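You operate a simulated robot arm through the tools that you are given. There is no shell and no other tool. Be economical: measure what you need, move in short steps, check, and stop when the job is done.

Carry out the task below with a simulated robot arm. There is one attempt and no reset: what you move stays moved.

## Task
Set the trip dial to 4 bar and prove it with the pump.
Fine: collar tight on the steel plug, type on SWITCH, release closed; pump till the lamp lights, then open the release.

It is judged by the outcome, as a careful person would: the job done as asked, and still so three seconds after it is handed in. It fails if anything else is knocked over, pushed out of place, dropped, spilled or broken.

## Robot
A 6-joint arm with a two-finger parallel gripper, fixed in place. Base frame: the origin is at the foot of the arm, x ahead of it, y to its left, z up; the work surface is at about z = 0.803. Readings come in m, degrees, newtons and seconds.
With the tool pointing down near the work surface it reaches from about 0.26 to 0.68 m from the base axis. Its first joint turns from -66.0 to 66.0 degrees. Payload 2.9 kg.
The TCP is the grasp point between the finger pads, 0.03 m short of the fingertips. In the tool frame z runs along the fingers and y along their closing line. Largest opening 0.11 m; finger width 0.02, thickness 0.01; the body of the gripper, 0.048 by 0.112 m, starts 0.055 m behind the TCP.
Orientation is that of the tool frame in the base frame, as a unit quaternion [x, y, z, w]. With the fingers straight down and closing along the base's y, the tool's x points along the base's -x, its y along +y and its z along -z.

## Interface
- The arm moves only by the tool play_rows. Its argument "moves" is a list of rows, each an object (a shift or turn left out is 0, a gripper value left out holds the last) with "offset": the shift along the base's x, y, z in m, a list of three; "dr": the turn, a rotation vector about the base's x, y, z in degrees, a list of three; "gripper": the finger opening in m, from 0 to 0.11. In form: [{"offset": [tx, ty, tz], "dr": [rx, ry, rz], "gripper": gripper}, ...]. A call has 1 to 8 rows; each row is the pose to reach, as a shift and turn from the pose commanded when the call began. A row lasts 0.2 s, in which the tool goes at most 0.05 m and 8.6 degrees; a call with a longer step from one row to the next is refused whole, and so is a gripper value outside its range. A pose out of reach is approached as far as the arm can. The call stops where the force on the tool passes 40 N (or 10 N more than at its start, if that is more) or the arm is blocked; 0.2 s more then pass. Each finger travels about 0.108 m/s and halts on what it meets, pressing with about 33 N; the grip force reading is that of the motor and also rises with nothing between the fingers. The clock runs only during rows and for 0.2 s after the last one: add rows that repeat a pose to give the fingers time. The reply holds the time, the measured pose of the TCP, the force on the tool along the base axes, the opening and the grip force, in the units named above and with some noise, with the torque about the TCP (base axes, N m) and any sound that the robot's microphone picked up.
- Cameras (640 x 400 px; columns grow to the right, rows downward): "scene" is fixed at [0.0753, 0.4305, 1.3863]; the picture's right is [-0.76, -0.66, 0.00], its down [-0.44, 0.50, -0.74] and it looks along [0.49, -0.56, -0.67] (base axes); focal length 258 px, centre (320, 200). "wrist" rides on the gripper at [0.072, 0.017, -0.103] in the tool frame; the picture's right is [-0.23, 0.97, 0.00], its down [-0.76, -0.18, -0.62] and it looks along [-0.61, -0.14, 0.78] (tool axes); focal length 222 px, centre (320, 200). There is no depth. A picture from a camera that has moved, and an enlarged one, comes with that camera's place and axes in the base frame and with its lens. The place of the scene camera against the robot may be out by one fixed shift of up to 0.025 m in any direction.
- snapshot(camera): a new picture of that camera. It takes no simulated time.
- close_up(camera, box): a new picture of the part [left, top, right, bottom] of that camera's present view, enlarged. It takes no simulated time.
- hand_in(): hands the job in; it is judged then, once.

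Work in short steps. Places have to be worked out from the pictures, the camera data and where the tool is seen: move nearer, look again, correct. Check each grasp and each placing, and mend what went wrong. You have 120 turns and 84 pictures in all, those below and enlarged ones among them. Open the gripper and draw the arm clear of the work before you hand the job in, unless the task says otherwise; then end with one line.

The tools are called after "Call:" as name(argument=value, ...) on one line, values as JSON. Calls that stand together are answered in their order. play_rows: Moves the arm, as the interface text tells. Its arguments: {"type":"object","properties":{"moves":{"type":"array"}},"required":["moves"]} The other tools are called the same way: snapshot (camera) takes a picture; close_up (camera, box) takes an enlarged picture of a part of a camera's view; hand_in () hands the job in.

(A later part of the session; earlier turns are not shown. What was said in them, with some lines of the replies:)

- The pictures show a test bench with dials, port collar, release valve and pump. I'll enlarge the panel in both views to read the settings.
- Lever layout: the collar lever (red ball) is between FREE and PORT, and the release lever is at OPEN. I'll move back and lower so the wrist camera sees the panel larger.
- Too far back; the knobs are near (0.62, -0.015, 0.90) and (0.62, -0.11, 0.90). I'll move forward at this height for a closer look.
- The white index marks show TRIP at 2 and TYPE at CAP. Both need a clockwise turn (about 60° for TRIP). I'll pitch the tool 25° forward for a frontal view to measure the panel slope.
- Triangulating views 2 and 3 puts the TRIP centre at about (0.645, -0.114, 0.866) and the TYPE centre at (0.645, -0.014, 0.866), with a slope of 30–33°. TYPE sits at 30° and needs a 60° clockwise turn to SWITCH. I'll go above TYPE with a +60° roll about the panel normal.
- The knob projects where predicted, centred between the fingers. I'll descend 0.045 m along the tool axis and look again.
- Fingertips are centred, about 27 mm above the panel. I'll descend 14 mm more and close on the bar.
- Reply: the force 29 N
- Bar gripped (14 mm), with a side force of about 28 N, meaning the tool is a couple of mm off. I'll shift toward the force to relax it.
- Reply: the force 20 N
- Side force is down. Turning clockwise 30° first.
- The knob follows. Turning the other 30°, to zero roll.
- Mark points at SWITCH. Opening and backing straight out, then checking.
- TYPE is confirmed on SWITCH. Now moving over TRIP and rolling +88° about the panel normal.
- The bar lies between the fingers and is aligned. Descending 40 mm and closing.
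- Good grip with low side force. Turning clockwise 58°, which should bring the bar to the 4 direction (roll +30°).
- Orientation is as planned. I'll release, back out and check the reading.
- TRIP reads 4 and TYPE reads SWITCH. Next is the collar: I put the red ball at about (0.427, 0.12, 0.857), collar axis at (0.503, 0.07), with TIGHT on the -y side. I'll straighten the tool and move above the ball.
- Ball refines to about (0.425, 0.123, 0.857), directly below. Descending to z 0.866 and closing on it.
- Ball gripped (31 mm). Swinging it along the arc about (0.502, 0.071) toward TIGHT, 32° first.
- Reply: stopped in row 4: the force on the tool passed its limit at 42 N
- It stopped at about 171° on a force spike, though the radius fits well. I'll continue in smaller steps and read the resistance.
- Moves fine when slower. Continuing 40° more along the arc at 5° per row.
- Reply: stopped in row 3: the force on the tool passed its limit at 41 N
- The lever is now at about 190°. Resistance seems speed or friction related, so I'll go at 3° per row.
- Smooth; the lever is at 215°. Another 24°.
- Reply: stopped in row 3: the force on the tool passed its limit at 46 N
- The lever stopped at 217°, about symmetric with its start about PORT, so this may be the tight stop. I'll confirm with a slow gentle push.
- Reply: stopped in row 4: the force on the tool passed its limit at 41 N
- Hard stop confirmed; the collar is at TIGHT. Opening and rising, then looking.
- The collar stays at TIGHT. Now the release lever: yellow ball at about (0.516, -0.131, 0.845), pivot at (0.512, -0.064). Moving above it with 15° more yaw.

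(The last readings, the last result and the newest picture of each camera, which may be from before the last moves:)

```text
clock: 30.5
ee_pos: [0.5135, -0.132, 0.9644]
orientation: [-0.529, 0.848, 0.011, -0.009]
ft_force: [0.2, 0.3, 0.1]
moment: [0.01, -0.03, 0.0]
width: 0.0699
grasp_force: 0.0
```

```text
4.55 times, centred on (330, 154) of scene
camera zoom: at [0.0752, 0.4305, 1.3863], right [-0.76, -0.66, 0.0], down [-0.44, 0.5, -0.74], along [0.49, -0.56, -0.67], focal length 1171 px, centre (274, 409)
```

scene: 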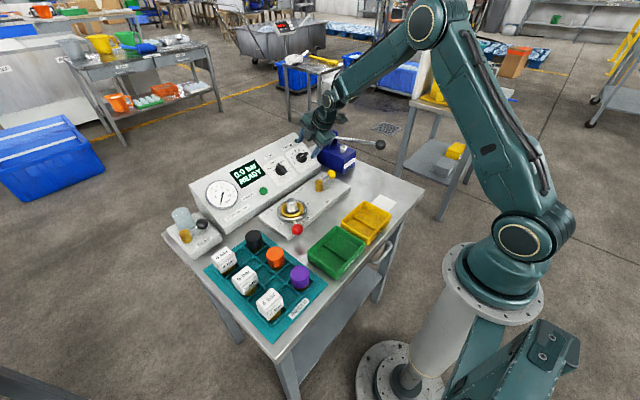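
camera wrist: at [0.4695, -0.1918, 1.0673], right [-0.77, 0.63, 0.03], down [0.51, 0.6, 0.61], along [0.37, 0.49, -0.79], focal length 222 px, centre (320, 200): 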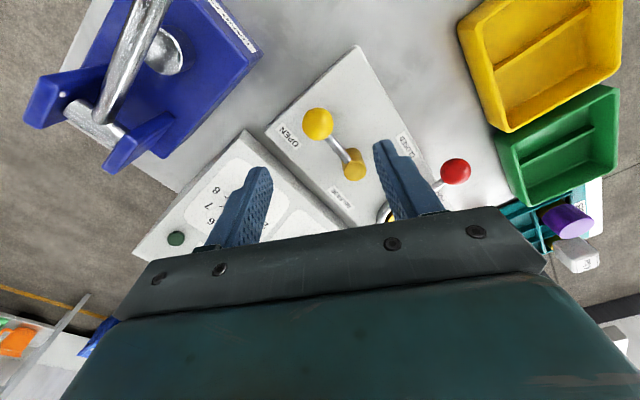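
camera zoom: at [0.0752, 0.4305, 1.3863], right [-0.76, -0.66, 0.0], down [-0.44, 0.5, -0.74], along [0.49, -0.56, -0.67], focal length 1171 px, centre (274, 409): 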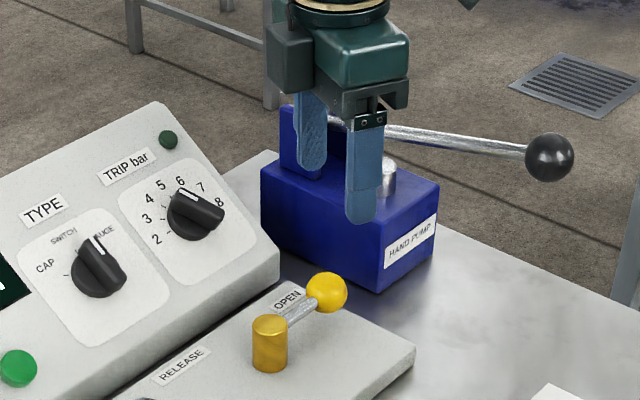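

The ball measures (0.514, -0.1305), between the fingers. Descending to z 0.862 and closing.

Call:
play_rows(moves=[{"offset": [0.0, 0.0015, -0.04]}, {"offset": [0.0, 0.0015, -0.08]}, {"offset": [0.0, 0.0015, -0.102]}, {"offset": [0.0, 0.0015, -0.102], "gripper": 0.03}, {"offset": [0.0, 0.0015, -0.102], "gripper": 0.0}, {"offset": [0.0, 0.0015, -0.102]}])

Call:
snapshot(camera="wrist")

```text
clock: 31.9
ee_pos: [0.5146, -0.1309, 0.8618]
orientation: [-0.528, 0.849, 0.012, -0.009]
ft_force: [1.0, -0.1, -5.5]
moment: [-0.01, -0.08, -0.12]
width: 0.0315
grasp_force: 44.7
```

```text
44 pictures are left
camera wrist: at [0.4703, -0.1905, 0.9651], right [-0.77, 0.63, 0.03], down [0.51, 0.6, 0.61], along [0.37, 0.49, -0.79], focal length 222 px, centre (320, 200)
```

wrist: 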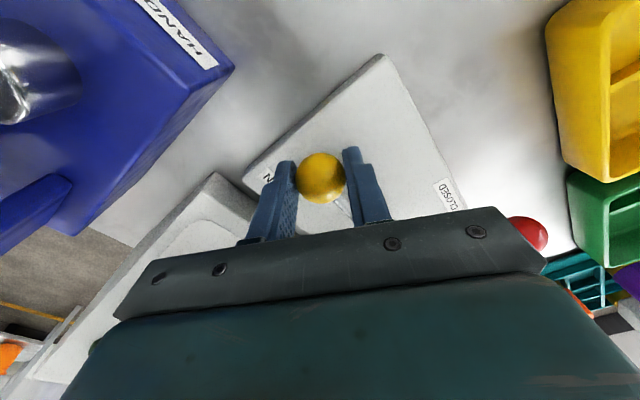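

Gripped. Swinging clockwise about (0.512, -0.065) toward CLOSED, 32° first.

Call:
play_rows(moves=[{"offset": [-0.0046, 0.0, 0], "dr": [0, 0, -4]}, {"offset": [-0.0092, 0.0002, 0], "dr": [0, 0, -8]}, {"offset": [-0.0138, 0.0009, 0], "dr": [0, 0, -12]}, {"offset": [-0.0183, 0.0019, 0], "dr": [0, 0, -16]}, {"offset": [-0.0228, 0.0031, 0], "dr": [0, 0, -20]}, {"offset": [-0.027, 0.0046, 0], "dr": [0, 0, -24]}, {"offset": [-0.0313, 0.0065, 0], "dr": [0, 0, -28]}, {"offset": [-0.0354, 0.0086, 0], "dr": [0, 0, -32]}])

Call:
close_up(camera="scene", box=[240, 130, 400, 230])

```text
clock: 33.6
ee_pos: [0.4816, -0.1231, 0.8618]
orientation: [-0.3, 0.954, 0.015, -0.006]
ft_force: [2.8, 2.9, -2.9]
moment: [-0.12, -0.02, -0.08]
width: 0.0309
grasp_force: 44.8
stopped in row 8: the force on the tool passed its limit at 41 N (the readings are from after the stop); the commanded pose is now the measured one
```

```text
4.00 times, centred on (320, 180) of scene
camera zoom: at [0.0754, 0.4305, 1.3863], right [-0.76, -0.66, 0.0], down [-0.44, 0.5, -0.74], along [0.49, -0.56, -0.67], focal length 1030 px, centre (320, 280)
```

zoom: 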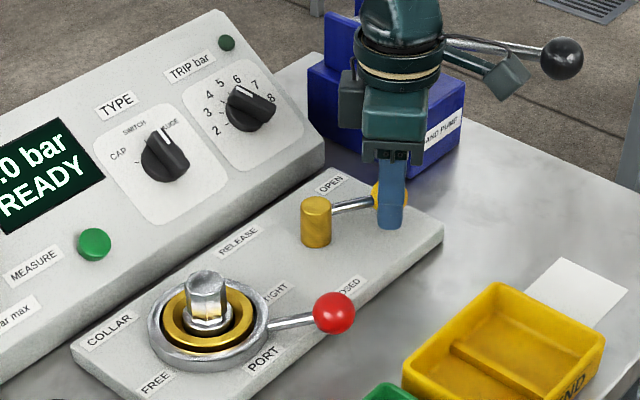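

About 28° swung and following well. Continuing at 3° per row.

Call:
play_rows(moves=[{"offset": [-0.003, 0.0017, 0], "dr": [0, 0, -3]}, {"offset": [-0.0059, 0.0035, 0], "dr": [0, 0, -6]}, {"offset": [-0.0087, 0.0055, 0], "dr": [0, 0, -9]}, {"offset": [-0.0114, 0.0076, 0], "dr": [0, 0, -12]}, {"offset": [-0.014, 0.0099, 0], "dr": [0, 0, -15]}, {"offset": [-0.0165, 0.0122, 0], "dr": [0, 0, -18]}, {"offset": [-0.0188, 0.0148, 0], "dr": [0, 0, -21]}, {"offset": [-0.021, 0.0174, 0], "dr": [0, 0, -24]}])

```text
clock: 35.4
ee_pos: [0.4612, -0.105, 0.8614]
orientation: [-0.097, 0.995, 0.017, -0.001]
ft_force: [16.8, 15.8, -0.2]
moment: [-0.06, 0.43, 0.19]
width: 0.0312
grasp_force: 45.0
```

The radial force suggests the pivot is nearer (0.511, -0.069) with r≈0.061. Continuing along the corrected arc.

Call:
play_rows(moves=[{"offset": [-0.0012, 0.0033, 0], "dr": [0, 0, -3]}, {"offset": [-0.0029, 0.0061, 0], "dr": [0, 0, -6]}, {"offset": [-0.0044, 0.0089, 0], "dr": [0, 0, -9]}, {"offset": [-0.0058, 0.0119, 0], "dr": [0, 0, -12]}, {"offset": [-0.007, 0.0148, 0], "dr": [0, 0, -15]}, {"offset": [-0.0081, 0.0179, 0], "dr": [0, 0, -18]}, {"offset": [-0.009, 0.0209, 0], "dr": [0, 0, -21]}, {"offset": [-0.0097, 0.0241, 0], "dr": [0, 0, -24]}])

Call:
snapshot(camera="wrist")

Call:
close_up(camera="scene", box=[240, 130, 400, 230])

```text
clock: 37.2
ee_pos: [0.4507, -0.0836, 0.8619]
orientation: [0.114, 0.993, 0.015, -0.002]
ft_force: [-5.1, 4.7, 5.7]
moment: [0.09, -0.01, 0.39]
width: 0.0311
grasp_force: 44.2
```

```text
42 pictures are left
camera wrist: at [0.383, -0.0533, 0.9656], right [0.44, 0.9, 0.03], down [0.7, -0.37, 0.61], along [0.56, -0.25, -0.79], focal length 222 px, centre (320, 200)
```

wrist: 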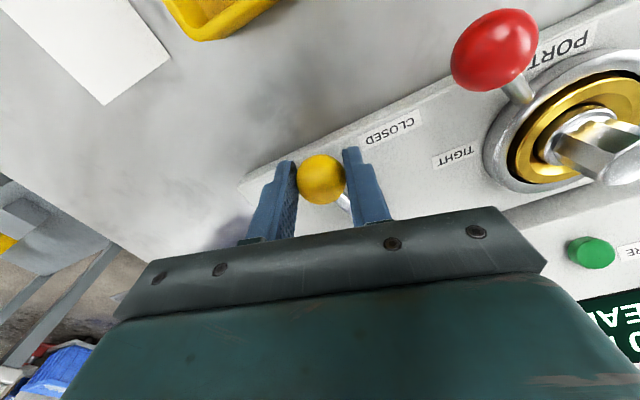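

```text
4.00 times, centred on (320, 180) of scene
camera zoom: at [0.075, 0.4306, 1.3862], right [-0.76, -0.66, 0.0], down [-0.44, 0.5, -0.74], along [0.49, -0.56, -0.67], focal length 1030 px, centre (320, 280)
```

zoom: 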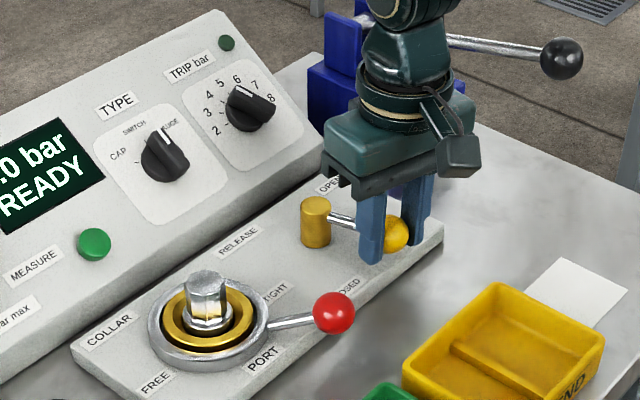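

The lever is about 76° round with low force. Continuing to find the closed stop.

Call:
play_rows(moves=[{"offset": [-0.001, 0.0018, 0], "dr": [0, 0, -3]}, {"offset": [-0.0016, 0.0061, 0], "dr": [0, 0, -7]}, {"offset": [-0.0019, 0.0104, 0], "dr": [0, 0, -11]}, {"offset": [-0.0019, 0.0148, 0], "dr": [0, 0, -15]}, {"offset": [-0.0016, 0.0191, 0], "dr": [0, 0, -19]}, {"offset": [-0.001, 0.0234, 0], "dr": [0, 0, -23]}])

Call:
close_up(camera="scene", box=[240, 130, 400, 230])

```text
clock: 38.3
ee_pos: [0.4492, -0.0761, 0.8617]
orientation: [0.261, 0.965, 0.008, 0.005]
ft_force: [1.5, -10.8, -1.1]
moment: [-0.31, -0.01, 0.14]
width: 0.0313
grasp_force: 45.4
stopped in row 5: the force on the tool passed its limit at 44 N (the readings are from after the stop); the commanded pose is now the measured one
```

```text
4.00 times, centred on (320, 180) of scene
camera zoom: at [0.0753, 0.4303, 1.3863], right [-0.76, -0.66, 0.0], down [-0.44, 0.5, -0.74], along [0.49, -0.56, -0.67], focal length 1030 px, centre (320, 280)
```

zoom: 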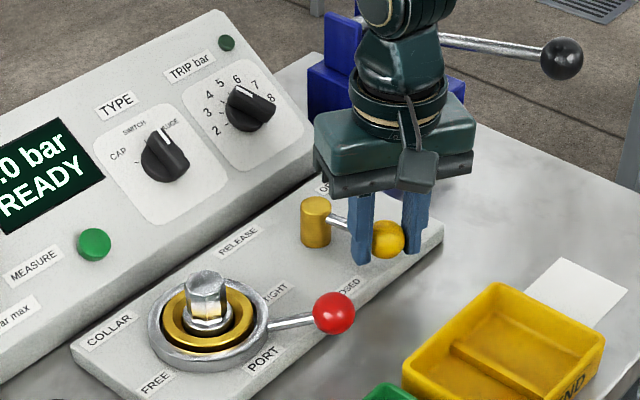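

Stopped near the -x direction, likely the closed stop. A gentle, slow push will confirm.

Call:
play_rows(moves=[{"offset": [0, 0.0015, 0]}, {"offset": [0, 0.003, 0]}, {"offset": [0, 0.0045, 0]}, {"offset": [0, 0.006, 0]}, {"offset": [0, 0.0075, 0]}, {"offset": [0, 0.009, 0]}])

```text
clock: 39.4
ee_pos: [0.4484, -0.0742, 0.8614]
orientation: [0.265, 0.964, 0.002, 0.007]
ft_force: [0.0, -8.5, -1.1]
moment: [-0.25, -0.03, 0.46]
width: 0.0311
grasp_force: 44.9
stopped in row 5: the force on the tool passed its limit at 41 N (the readings are from after the stop); the commanded pose is now the measured one
```

Firm stop. Releasing and rising to inspect.

Call:
play_rows(moves=[{"gripper": 0.04}, {"gripper": 0.06}, {"gripper": 0.06}, {"offset": [0, 0, 0.04]}, {"offset": [0, 0, 0.09]}, {"offset": [-0.02, -0.02, 0.12]}, {"offset": [-0.04, -0.04, 0.12]}])

Call:
snapshot(camera="wrist")

Call:
close_up(camera="scene", box=[180, 110, 400, 248])

```text
clock: 41.0
ee_pos: [0.4107, -0.1141, 0.9805]
orientation: [0.265, 0.964, 0.004, 0.006]
ft_force: [-0.6, -0.4, 0.7]
moment: [-0.02, 0.02, 0.02]
width: 0.0598
grasp_force: 0.0
```

```text
39 pictures are left
camera wrist: at [0.3564, -0.0635, 1.083], right [0.69, 0.72, 0.01], down [0.56, -0.54, 0.63], along [0.46, -0.43, -0.78], focal length 222 px, centre (320, 200)
```

wrist: 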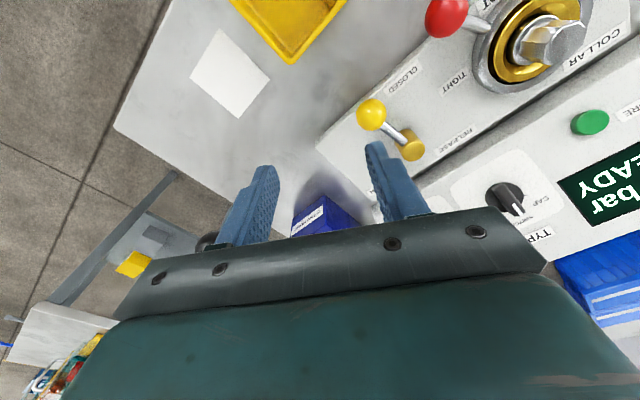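

```text
2.90 times, centred on (290, 179) of scene
camera zoom: at [0.0752, 0.4305, 1.3863], right [-0.76, -0.66, 0.0], down [-0.44, 0.5, -0.74], along [0.49, -0.56, -0.67], focal length 747 px, centre (407, 261)
```

zoom: 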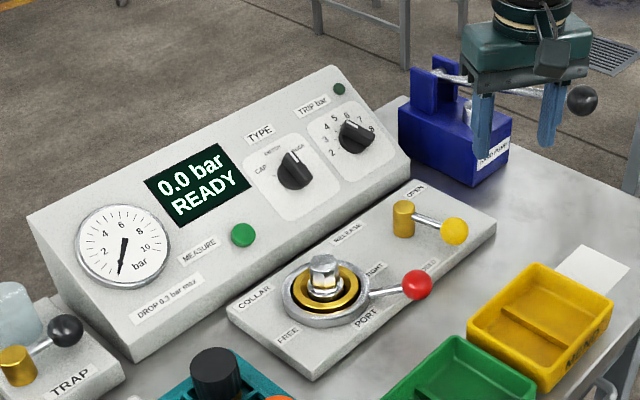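

Lever rests on the CLOSED side. Display reads READY, 0.0 bar. Now I need the pump handle's geometry: yaw back to 0, rise, then pitch forward to view it.

Call:
play_rows(moves=[{"offset": [-0.005, 0, 0.025], "dr": [0, 0, 8]}, {"offset": [-0.01, -0.02, 0.05], "dr": [0, 0, 16]}, {"offset": [-0.015, -0.04, 0.075], "dr": [0, 0, 24]}, {"offset": [-0.02, -0.06, 0.09], "dr": [0, 0, 31]}])

Call:
play_rows(moves=[{"dr": [0, -8, 0]}, {"dr": [0, -16, 0]}, {"dr": [0, -24, 0]}, {"dr": [0, -30, 0]}])

Call:
snapshot(camera="wrist")

```text
clock: 42.0
ee_pos: [0.3888, -0.175, 1.0739]
orientation: [-0.004, 1.0, 0.005, 0.006]
ft_force: [0.0, -0.6, -0.5]
moment: [0.0, 0.01, 0.0]
width: 0.06
grasp_force: 0.0
```

```text
clock: 43.0
ee_pos: [0.3894, -0.1744, 1.0719]
orientation: [-0.004, 0.964, 0.005, 0.264]
ft_force: [-0.4, -0.4, -0.8]
moment: [-0.01, 0.0, 0.0]
width: 0.0599
grasp_force: 0.0
```

```text
37 pictures are left
camera wrist: at [0.2732, -0.1584, 1.1235], right [0.19, 0.97, 0.12], down [0.34, -0.18, 0.92], along [0.92, -0.13, -0.36], focal length 222 px, centre (320, 200)
```

wrist: 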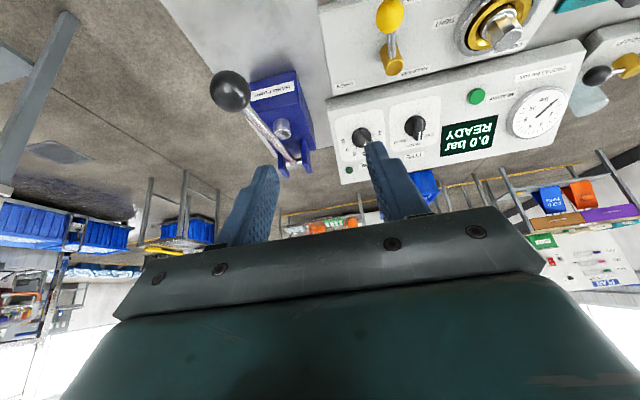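

The handle ball is at about (0.408, -0.245, 0.953), with its pivot near (0.62, -0.248, 0.90), so it strokes in the x–z plane. I'll straighten up and go above the ball.

Call:
play_rows(moves=[{"offset": [0.005, -0.02, 0], "dr": [0, 8, 0]}, {"offset": [0.01, -0.04, 0], "dr": [0, 16, 0]}, {"offset": [0.015, -0.06, 0], "dr": [0, 24, 0]}, {"offset": [0.0185, -0.0705, -0.02], "dr": [0, 31, 0]}])

Call:
snapshot(camera="wrist")

```text
clock: 44.0
ee_pos: [0.4097, -0.243, 1.0517]
orientation: [-0.002, 1.0, 0.005, -0.004]
ft_force: [0.0, -0.7, -0.6]
moment: [0.02, 0.01, 0.02]
width: 0.0599
grasp_force: 0.1
```

```text
36 pictures are left
camera wrist: at [0.3381, -0.2289, 1.1554], right [0.22, 0.97, 0.01], down [0.77, -0.18, 0.61], along [0.6, -0.13, -0.79], focal length 222 px, centre (320, 200)
```

wrist: 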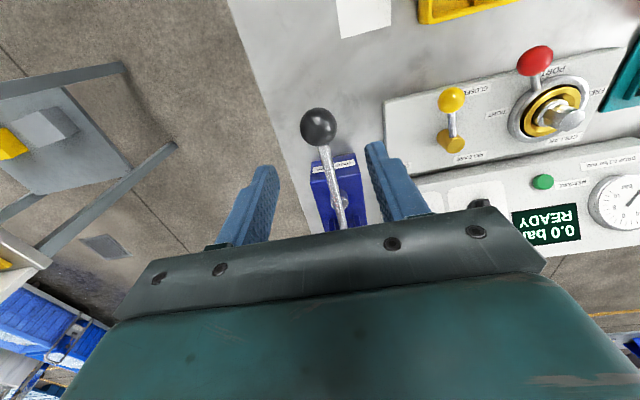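

Ball measured at (0.408, -0.243), directly below the grip. Descending and closing on it.

Call:
play_rows(moves=[{"offset": [-0.001, 0, -0.04]}, {"offset": [-0.001, 0, -0.08]}, {"offset": [-0.001, 0, -0.096]}, {"offset": [-0.001, 0, -0.096], "gripper": 0.035}, {"offset": [-0.001, 0, -0.096], "gripper": 0.0}, {"offset": [-0.001, 0, -0.096]}])

Call:
snapshot(camera="wrist")

```text
clock: 45.4
ee_pos: [0.4062, -0.2454, 0.955]
orientation: [0.001, 1.0, 0.003, -0.003]
ft_force: [1.9, -30.5, -9.4]
moment: [-0.01, -0.11, -0.19]
width: 0.0342
grasp_force: 45.7
```

```text
35 pictures are left
camera wrist: at [0.3335, -0.2287, 1.0577], right [0.23, 0.97, 0.0], down [0.76, -0.18, 0.62], along [0.6, -0.14, -0.79], focal length 222 px, centre (320, 200)
```

wrist: 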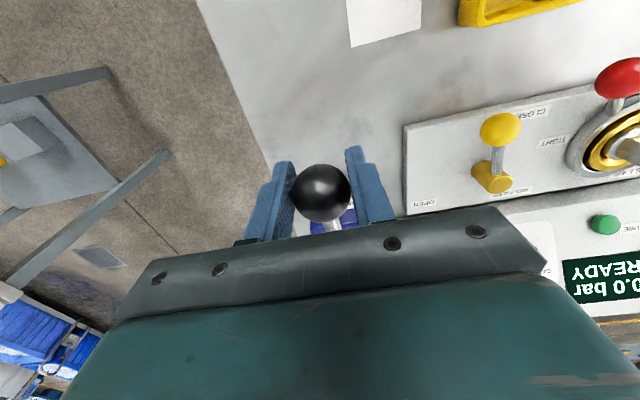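

Gripped, with a y side force because the ball is about 3 mm further to -y. I'll relax that and make a slow first downstroke.

Call:
play_rows(moves=[{"offset": [0, -0.0035, 0]}, {"offset": [0, -0.0035, 0]}])

Call:
play_rows(moves=[{"offset": [-0.001, 0, -0.005]}, {"offset": [-0.002, 0, -0.01]}, {"offset": [-0.0028, 0, -0.015]}, {"offset": [-0.0036, 0, -0.02]}, {"offset": [-0.0042, 0, -0.025]}, {"offset": [-0.0047, 0, -0.03]}, {"offset": [-0.005, 0, -0.035]}, {"offset": [-0.0052, 0, -0.04]}])

Call:
close_up(camera="scene", box=[180, 110, 400, 248])

```text
clock: 46.0
ee_pos: [0.4058, -0.245, 0.9546]
orientation: [-0.004, 1.0, 0.006, -0.004]
ft_force: [1.7, -6.0, -8.7]
moment: [-0.1, -0.26, -0.35]
width: 0.0342
grasp_force: 45.2
```

```text
clock: 47.8
ee_pos: [0.4007, -0.2452, 0.9165]
orientation: [-0.004, 1.0, 0.006, -0.003]
ft_force: [-2.3, 23.2, 8.5]
moment: [0.02, -1.16, 0.08]
width: 0.0339
grasp_force: 44.5
```

```text
2.90 times, centred on (290, 179) of scene
camera zoom: at [0.075, 0.4312, 1.3861], right [-0.76, -0.66, 0.0], down [-0.44, 0.5, -0.74], along [0.49, -0.56, -0.67], focal length 747 px, centre (407, 261)
```

zoom: 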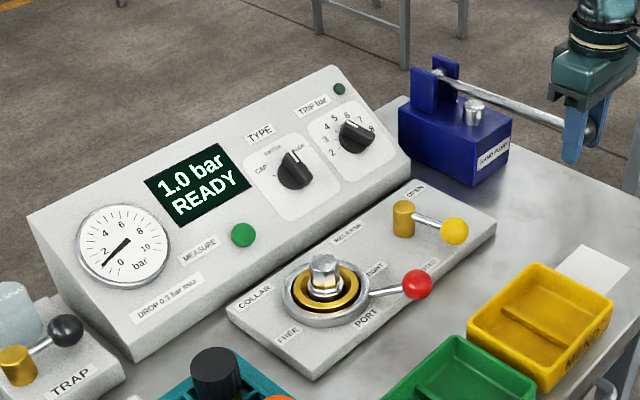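

It works: 1.0 bar and holding. Continuing down with a small y correction.

Call:
play_rows(moves=[{"offset": [0, 0.002, -0.005]}, {"offset": [0.0001, 0.002, -0.01]}, {"offset": [0.0004, 0.002, -0.015]}, {"offset": [0.0008, 0.002, -0.02]}, {"offset": [0.0012, 0.002, -0.025]}, {"offset": [0.0018, 0.002, -0.03]}])

Call:
close_up(camera="scene", box=[180, 110, 400, 248])

```text
clock: 49.1
ee_pos: [0.4016, -0.2454, 0.886]
orientation: [-0.002, 1.0, 0.005, -0.004]
ft_force: [-11.1, 6.9, 9.2]
moment: [0.07, -1.14, 0.08]
width: 0.0341
grasp_force: 45.0
```

```text
2.90 times, centred on (290, 179) of scene
camera zoom: at [0.0748, 0.4307, 1.3862], right [-0.76, -0.66, 0.0], down [-0.44, 0.5, -0.74], along [0.49, -0.56, -0.67], focal length 747 px, centre (407, 261)
```

zoom: 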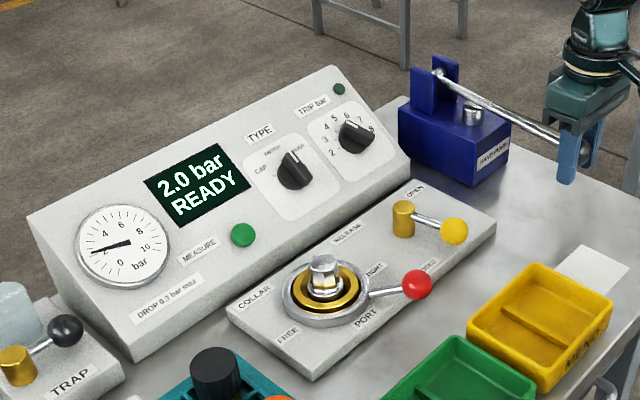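

2.0 bar. Continuing 25 mm further down, watching for the stroke end.

Call:
play_rows(moves=[{"offset": [0.0006, 0, -0.005]}, {"offset": [0.0013, 0, -0.01]}, {"offset": [0.0021, 0, -0.015]}, {"offset": [0.003, 0, -0.02]}, {"offset": [0.004, 0, -0.025]}])

Call:
close_up(camera="scene", box=[180, 110, 400, 248])

```text
clock: 49.6
ee_pos: [0.4029, -0.2442, 0.8847]
orientation: [-0.001, 1.0, 0.004, -0.004]
ft_force: [-6.7, 3.5, 15.2]
moment: [0.04, 0.5, 0.03]
width: 0.0338
grasp_force: 45.2
stopped in row 2: the force on the tool passed its limit at 43 N (the readings are from after the stop); the commanded pose is now the measured one
```

```text
2.90 times, centred on (290, 179) of scene
camera zoom: at [0.0749, 0.4307, 1.3862], right [-0.76, -0.66, 0.0], down [-0.44, 0.5, -0.74], along [0.49, -0.56, -0.67], focal length 747 px, centre (407, 261)
```

zoom: 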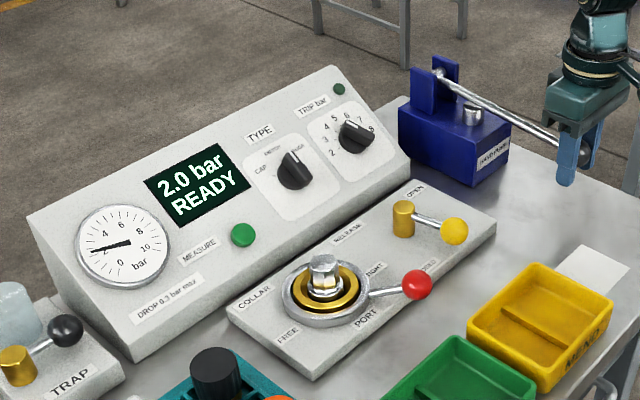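

Bottom of stroke, 2.0 bar. Raising the handle for the second stroke.

Call:
play_rows(moves=[{"offset": [-0.001, 0, 0.01]}, {"offset": [-0.0015, 0, 0.02]}, {"offset": [-0.0015, -0.0005, 0.03]}, {"offset": [-0.001, -0.001, 0.04]}, {"offset": [0.0, -0.001, 0.05]}, {"offset": [0.0013, -0.001, 0.06]}, {"offset": [0.003, -0.001, 0.07]}])

Call:
close_up(camera="scene", box=[180, 110, 400, 248])

```text
clock: 51.2
ee_pos: [0.4063, -0.2438, 0.9519]
orientation: [-0.002, 1.0, 0.005, -0.005]
ft_force: [0.6, 15.3, -17.9]
moment: [-0.17, 0.09, 0.08]
width: 0.034
grasp_force: 44.8
```

```text
2.90 times, centred on (290, 179) of scene
camera zoom: at [0.0755, 0.4308, 1.3862], right [-0.76, -0.66, 0.0], down [-0.44, 0.5, -0.74], along [0.49, -0.56, -0.67], focal length 747 px, centre (407, 261)
```

zoom: 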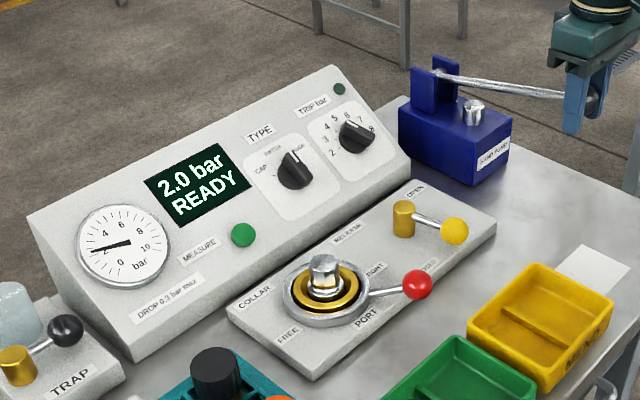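

Pressure holds at 2.0. Second downstroke.

Call:
play_rows(moves=[{"offset": [-0.002, 0.001, -0.009]}, {"offset": [-0.0033, 0.001, -0.018]}, {"offset": [-0.0045, 0.001, -0.027]}, {"offset": [-0.005, 0.001, -0.036]}, {"offset": [-0.005, 0.001, -0.045]}, {"offset": [-0.0045, 0.001, -0.053]}, {"offset": [-0.004, 0.001, -0.061]}, {"offset": [-0.0032, 0.001, -0.067]}])

Call:
close_up(camera="scene", box=[180, 110, 400, 248])

```text
clock: 53.0
ee_pos: [0.4034, -0.2444, 0.8878]
orientation: [0.0, 1.0, 0.003, -0.003]
ft_force: [-6.7, 2.6, 9.8]
moment: [0.04, -1.21, 0.04]
width: 0.0344
grasp_force: 44.8
```

```text
2.90 times, centred on (290, 179) of scene
camera zoom: at [0.0749, 0.4306, 1.3862], right [-0.76, -0.66, 0.0], down [-0.44, 0.5, -0.74], along [0.49, -0.56, -0.67], focal length 747 px, centre (407, 261)
```

zoom: 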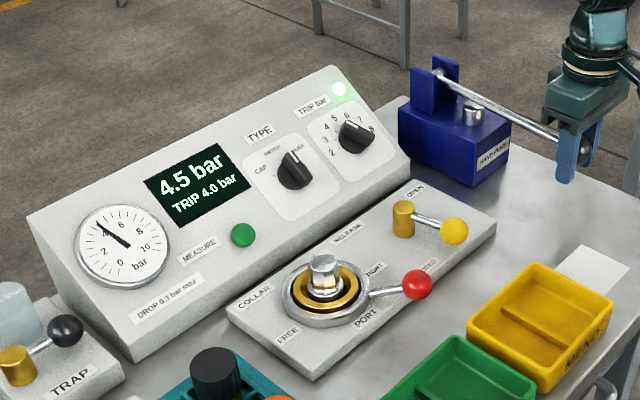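

The lamp is lit: "TRIP 4.0 bar". I'll raise the handle back to its rest position and let go.

Call:
play_rows(moves=[{"offset": [-0.001, 0, 0.009]}, {"offset": [-0.0015, 0, 0.018]}, {"offset": [-0.0015, -0.0005, 0.027]}, {"offset": [-0.001, -0.001, 0.036]}, {"offset": [0.0, -0.001, 0.045]}, {"offset": [0.0013, -0.001, 0.055]}, {"offset": [0.003, -0.001, 0.065]}])

Call:
play_rows(moves=[{"gripper": 0.045}, {"gripper": 0.06}, {"gripper": 0.06}, {"offset": [0, 0, 0.04]}, {"offset": [0, 0, 0.08]}, {"offset": [0.0, 0.04, 0.1]}, {"offset": [0.0, 0.08, 0.1]}])

Call:
snapshot(camera="wrist")

Call:
close_up(camera="scene", box=[180, 110, 400, 248])

```text
clock: 54.6
ee_pos: [0.4068, -0.2451, 0.9498]
orientation: [-0.001, 1.0, 0.004, -0.006]
ft_force: [0.9, -1.5, -4.3]
moment: [0.02, 1.33, 0.05]
width: 0.0338
grasp_force: 44.7
```

```text
clock: 56.2
ee_pos: [0.4043, -0.1658, 1.0512]
orientation: [-0.001, 1.0, 0.004, -0.005]
ft_force: [0.2, 0.6, -0.4]
moment: [-0.04, -0.01, 0.02]
width: 0.0599
grasp_force: 0.0
```

```text
29 pictures are left
camera wrist: at [0.3334, -0.1496, 1.1552], right [0.23, 0.97, 0.01], down [0.77, -0.18, 0.62], along [0.6, -0.13, -0.79], focal length 222 px, centre (320, 200)
```

wrist: 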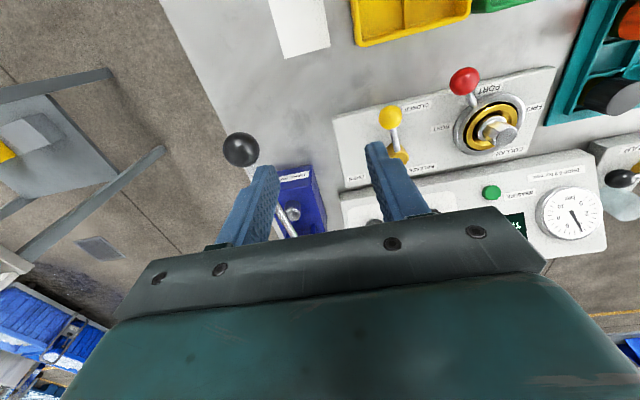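

```text
2.90 times, centred on (290, 179) of scene
camera zoom: at [0.0753, 0.4305, 1.3863], right [-0.76, -0.66, 0.0], down [-0.44, 0.5, -0.74], along [0.49, -0.56, -0.67], focal length 747 px, centre (407, 261)
```

zoom: 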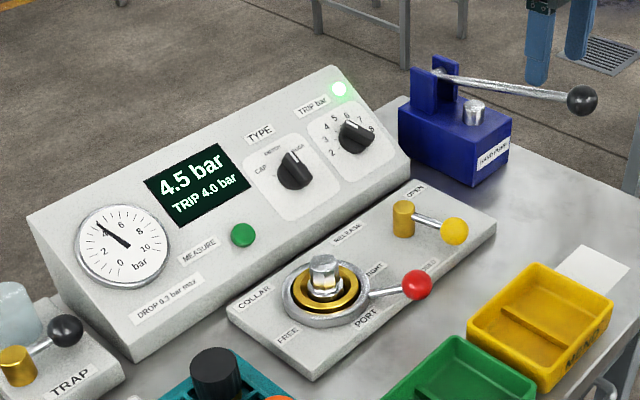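

Pressure held at 4.5 bar with the lamp lit. Now opening the release: the ball is at (0.450, -0.074). Moving over it and gripping.

Call:
play_rows(moves=[{"offset": [0.015, 0.03, 0.0]}, {"offset": [0.03, 0.06, -0.01]}, {"offset": [0.046, 0.0915, -0.03]}, {"offset": [0.046, 0.0915, -0.07]}, {"offset": [0.046, 0.0915, -0.11]}])

Call:
snapshot(camera="wrist")

```text
clock: 57.4
ee_pos: [0.4503, -0.0753, 0.9422]
orientation: [-0.001, 1.0, 0.004, -0.003]
ft_force: [0.1, 1.1, -0.3]
moment: [0.02, -0.01, 0.01]
width: 0.0602
grasp_force: 0.1
```

```text
27 pictures are left
camera wrist: at [0.3788, -0.0601, 1.0453], right [0.22, 0.97, 0.01], down [0.77, -0.18, 0.62], along [0.6, -0.13, -0.79], focal length 222 px, centre (320, 200)
```

wrist: 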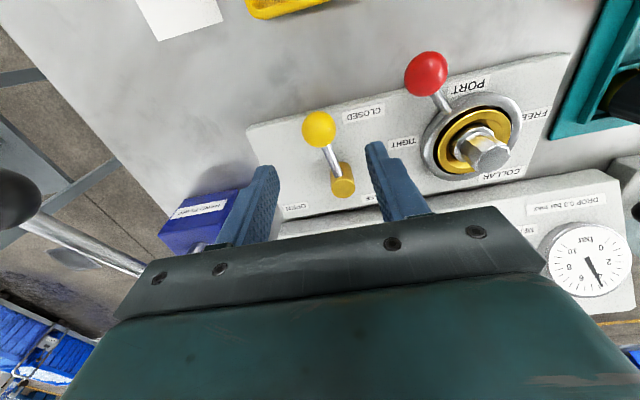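

Centred over the ball. Descending to z 0.862 and gripping.

Call:
play_rows(moves=[{"offset": [0, 0, -0.04]}, {"offset": [0, 0, -0.08]}, {"offset": [0, 0, -0.08], "gripper": 0.035}, {"offset": [0, 0, -0.08], "gripper": 0.0}, {"offset": [0, 0, -0.08]}])

```text
clock: 58.6
ee_pos: [0.4492, -0.0758, 0.8618]
orientation: [0.001, 1.0, 0.003, -0.005]
ft_force: [-1.7, -19.4, -6.1]
moment: [-0.23, -0.41, -0.39]
width: 0.0311
grasp_force: 44.7
```

Gripped. Swinging the release back counter-clockwise about (0.512, -0.068), first half.

Call:
play_rows(moves=[{"offset": [0.0008, -0.0044, 0], "dr": [0, 0, 3]}, {"offset": [0.0018, -0.0087, 0], "dr": [0, 0, 6]}, {"offset": [0.0031, -0.0128, 0], "dr": [0, 0, 9]}, {"offset": [0.0047, -0.0169, 0], "dr": [0, 0, 12]}, {"offset": [0.0065, -0.0209, 0], "dr": [0, 0, 15]}, {"offset": [0.0086, -0.0247, 0], "dr": [0, 0, 18]}, {"offset": [0.011, -0.0284, 0], "dr": [0, 0, 21]}, {"offset": [0.0136, -0.0318, 0], "dr": [0, 0, 24]}])

Call:
close_up(camera="scene", box=[180, 110, 400, 248])

```text
clock: 60.4
ee_pos: [0.4656, -0.1055, 0.861]
orientation: [-0.21, 0.978, 0.005, -0.005]
ft_force: [-12.7, 1.0, 1.4]
moment: [0.04, 0.16, 0.52]
width: 0.0309
grasp_force: 45.2
```

```text
2.90 times, centred on (290, 179) of scene
camera zoom: at [0.075, 0.4305, 1.3863], right [-0.76, -0.66, 0.0], down [-0.44, 0.5, -0.74], along [0.49, -0.56, -0.67], focal length 747 px, centre (407, 261)
```

zoom: 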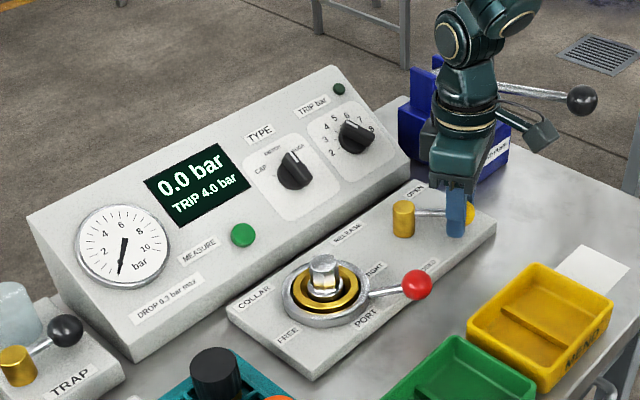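

Vented to 0.0 bar and the display still shows TRIP 4.0 bar. Carrying the lever on to fully OPEN.

Call:
play_rows(moves=[{"offset": [0.0036, -0.0041, 0], "dr": [0, 0, 4]}, {"offset": [0.0076, -0.0079, 0], "dr": [0, 0, 8]}, {"offset": [0.0119, -0.0113, 0], "dr": [0, 0, 12]}, {"offset": [0.0164, -0.0143, 0], "dr": [0, 0, 16]}, {"offset": [0.0212, -0.0169, 0], "dr": [0, 0, 20]}, {"offset": [0.0262, -0.0191, 0], "dr": [0, 0, 24]}, {"offset": [0.0314, -0.0208, 0], "dr": [0, 0, 28]}, {"offset": [0.0367, -0.0221, 0], "dr": [0, 0, 32]}])

Call:
play_rows(moves=[{"offset": [0.004, -0.0006, 0], "dr": [0, 0, 3]}, {"offset": [0.008, -0.001, 0], "dr": [0, 0, 6]}, {"offset": [0.012, -0.0011, 0], "dr": [0, 0, 8]}, {"offset": [0.016, -0.0009, 0], "dr": [0, 0, 8]}])

Call:
close_up(camera="scene", box=[180, 110, 400, 248])

```text
clock: 62.2
ee_pos: [0.5021, -0.1279, 0.8609]
orientation: [-0.472, 0.882, 0.002, -0.006]
ft_force: [-6.9, 7.8, -5.6]
moment: [0.23, 0.02, 0.5]
width: 0.0313
grasp_force: 44.9
```

```text
clock: 63.2
ee_pos: [0.5156, -0.1299, 0.8611]
orientation: [-0.53, 0.848, 0.004, -0.009]
ft_force: [-25.6, -3.3, 2.8]
moment: [0.24, 0.23, 0.54]
width: 0.031
grasp_force: 45.1
```

```text
2.90 times, centred on (290, 179) of scene
camera zoom: at [0.0746, 0.4304, 1.3863], right [-0.76, -0.66, 0.0], down [-0.44, 0.5, -0.74], along [0.49, -0.56, -0.67], focal length 747 px, centre (407, 261)
```

zoom: 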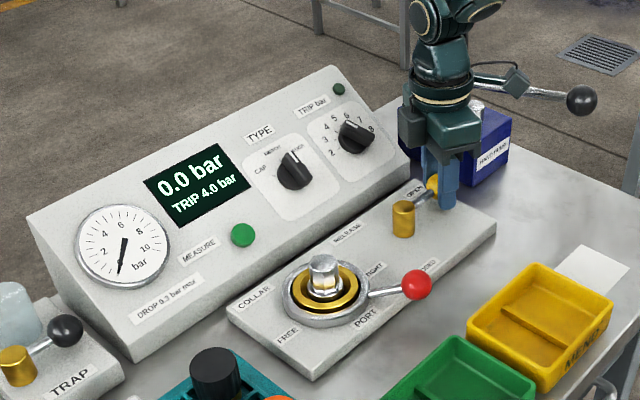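

The lever is back at its original OPEN position and against the stop. Letting go and drawing the arm clear.

Call:
play_rows(moves=[{"gripper": 0.045}, {"gripper": 0.06}, {"gripper": 0.06}, {"offset": [0, 0, 0.04]}, {"offset": [0, 0, 0.09]}, {"offset": [-0.03, 0.02, 0.13]}, {"offset": [-0.06, 0.04, 0.17]}, {"offset": [-0.1, 0.06, 0.2]}])

Call:
snapshot(camera="scene")

Call:
close_up(camera="scene", box=[180, 110, 400, 248])

```text
refused: row 6 steps farther than a row can; nothing moved
```

```text
24 pictures are left
```

scene: 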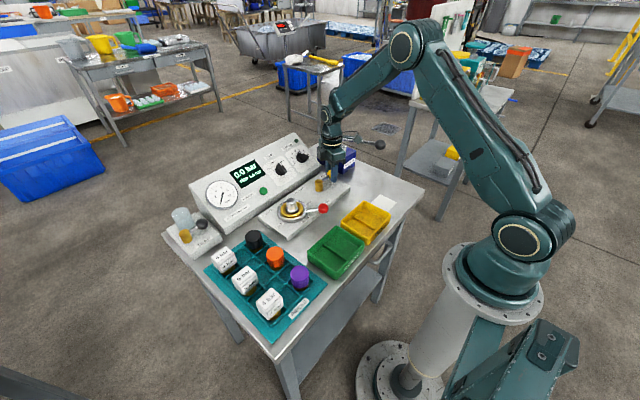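

```text
2.90 times, centred on (290, 179) of scene
camera zoom: at [0.0746, 0.4304, 1.3863], right [-0.76, -0.66, 0.0], down [-0.44, 0.5, -0.74], along [0.49, -0.56, -0.67], focal length 747 px, centre (407, 261)
```

zoom: 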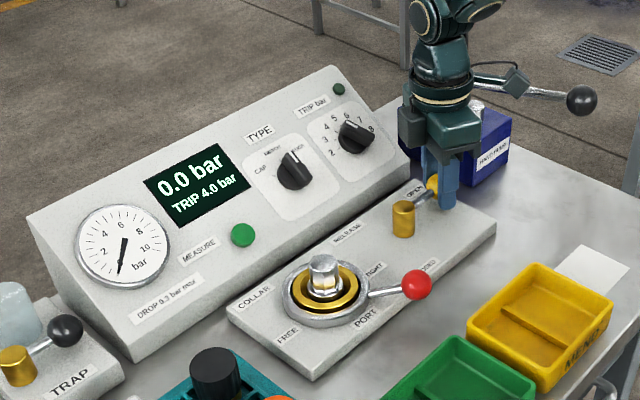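

The call was refused for too long a step and nothing moved. Retrying with shorter steps.

Call:
play_rows(moves=[{"gripper": 0.045}, {"gripper": 0.06}, {"gripper": 0.06}, {"offset": [0, 0, 0.04]}, {"offset": [0, 0, 0.08]}, {"offset": [0, 0, 0.12]}, {"offset": [-0.03, 0.01, 0.15]}, {"offset": [-0.06, 0.02, 0.18]}])

Call:
close_up(camera="scene", box=[180, 110, 400, 248])

Call:
snapshot(camera="wrist")

```text
clock: 65.0
ee_pos: [0.4569, -0.1091, 1.0393]
orientation: [-0.53, 0.848, 0.002, -0.006]
ft_force: [-0.6, 0.8, -0.2]
moment: [-0.01, -0.03, -0.02]
width: 0.0599
grasp_force: 0.0
```

```text
2.90 times, centred on (290, 179) of scene
camera zoom: at [0.0753, 0.4305, 1.3863], right [-0.76, -0.66, 0.0], down [-0.44, 0.5, -0.74], along [0.49, -0.56, -0.67], focal length 747 px, centre (407, 261)
```

zoom: 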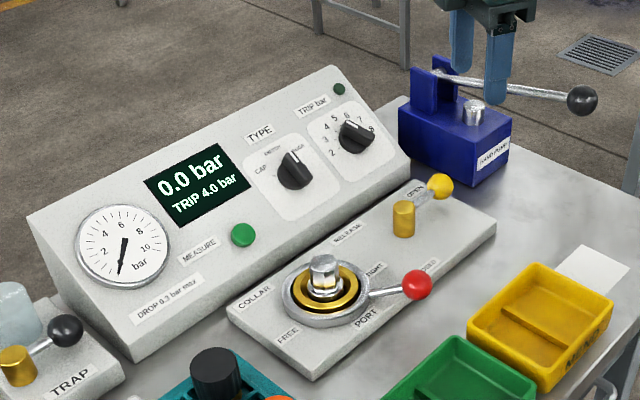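

```text
21 pictures are left
camera wrist: at [0.4117, -0.166, 1.1429], right [-0.78, 0.63, 0.01], down [0.5, 0.61, 0.62], along [0.38, 0.48, -0.79], focal length 222 px, centre (320, 200)
```

wrist: 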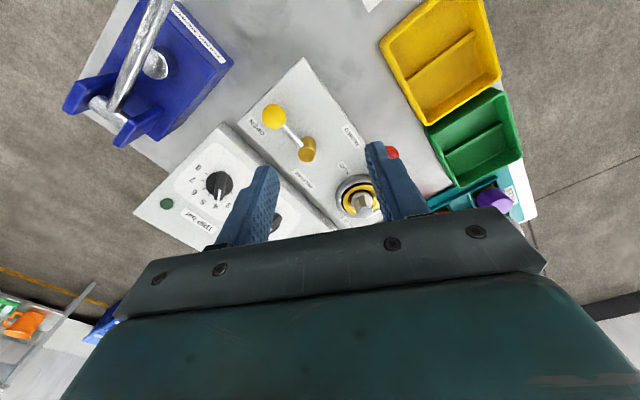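

Everything is as asked: TRIP 4.0 bar recorded, pressure 0.0, release open, arm clear with the gripper open. Handing in.

Call:
hand_in()

```text
The job is handed in.
```

The trip dial is set to 4 bar and proven: the lamp lit while pumping (reading 4.5 bar after that stroke) and the display recorded "TRIP 4.0 bar". The release is now open and the pressure is back at 0.0 bar.
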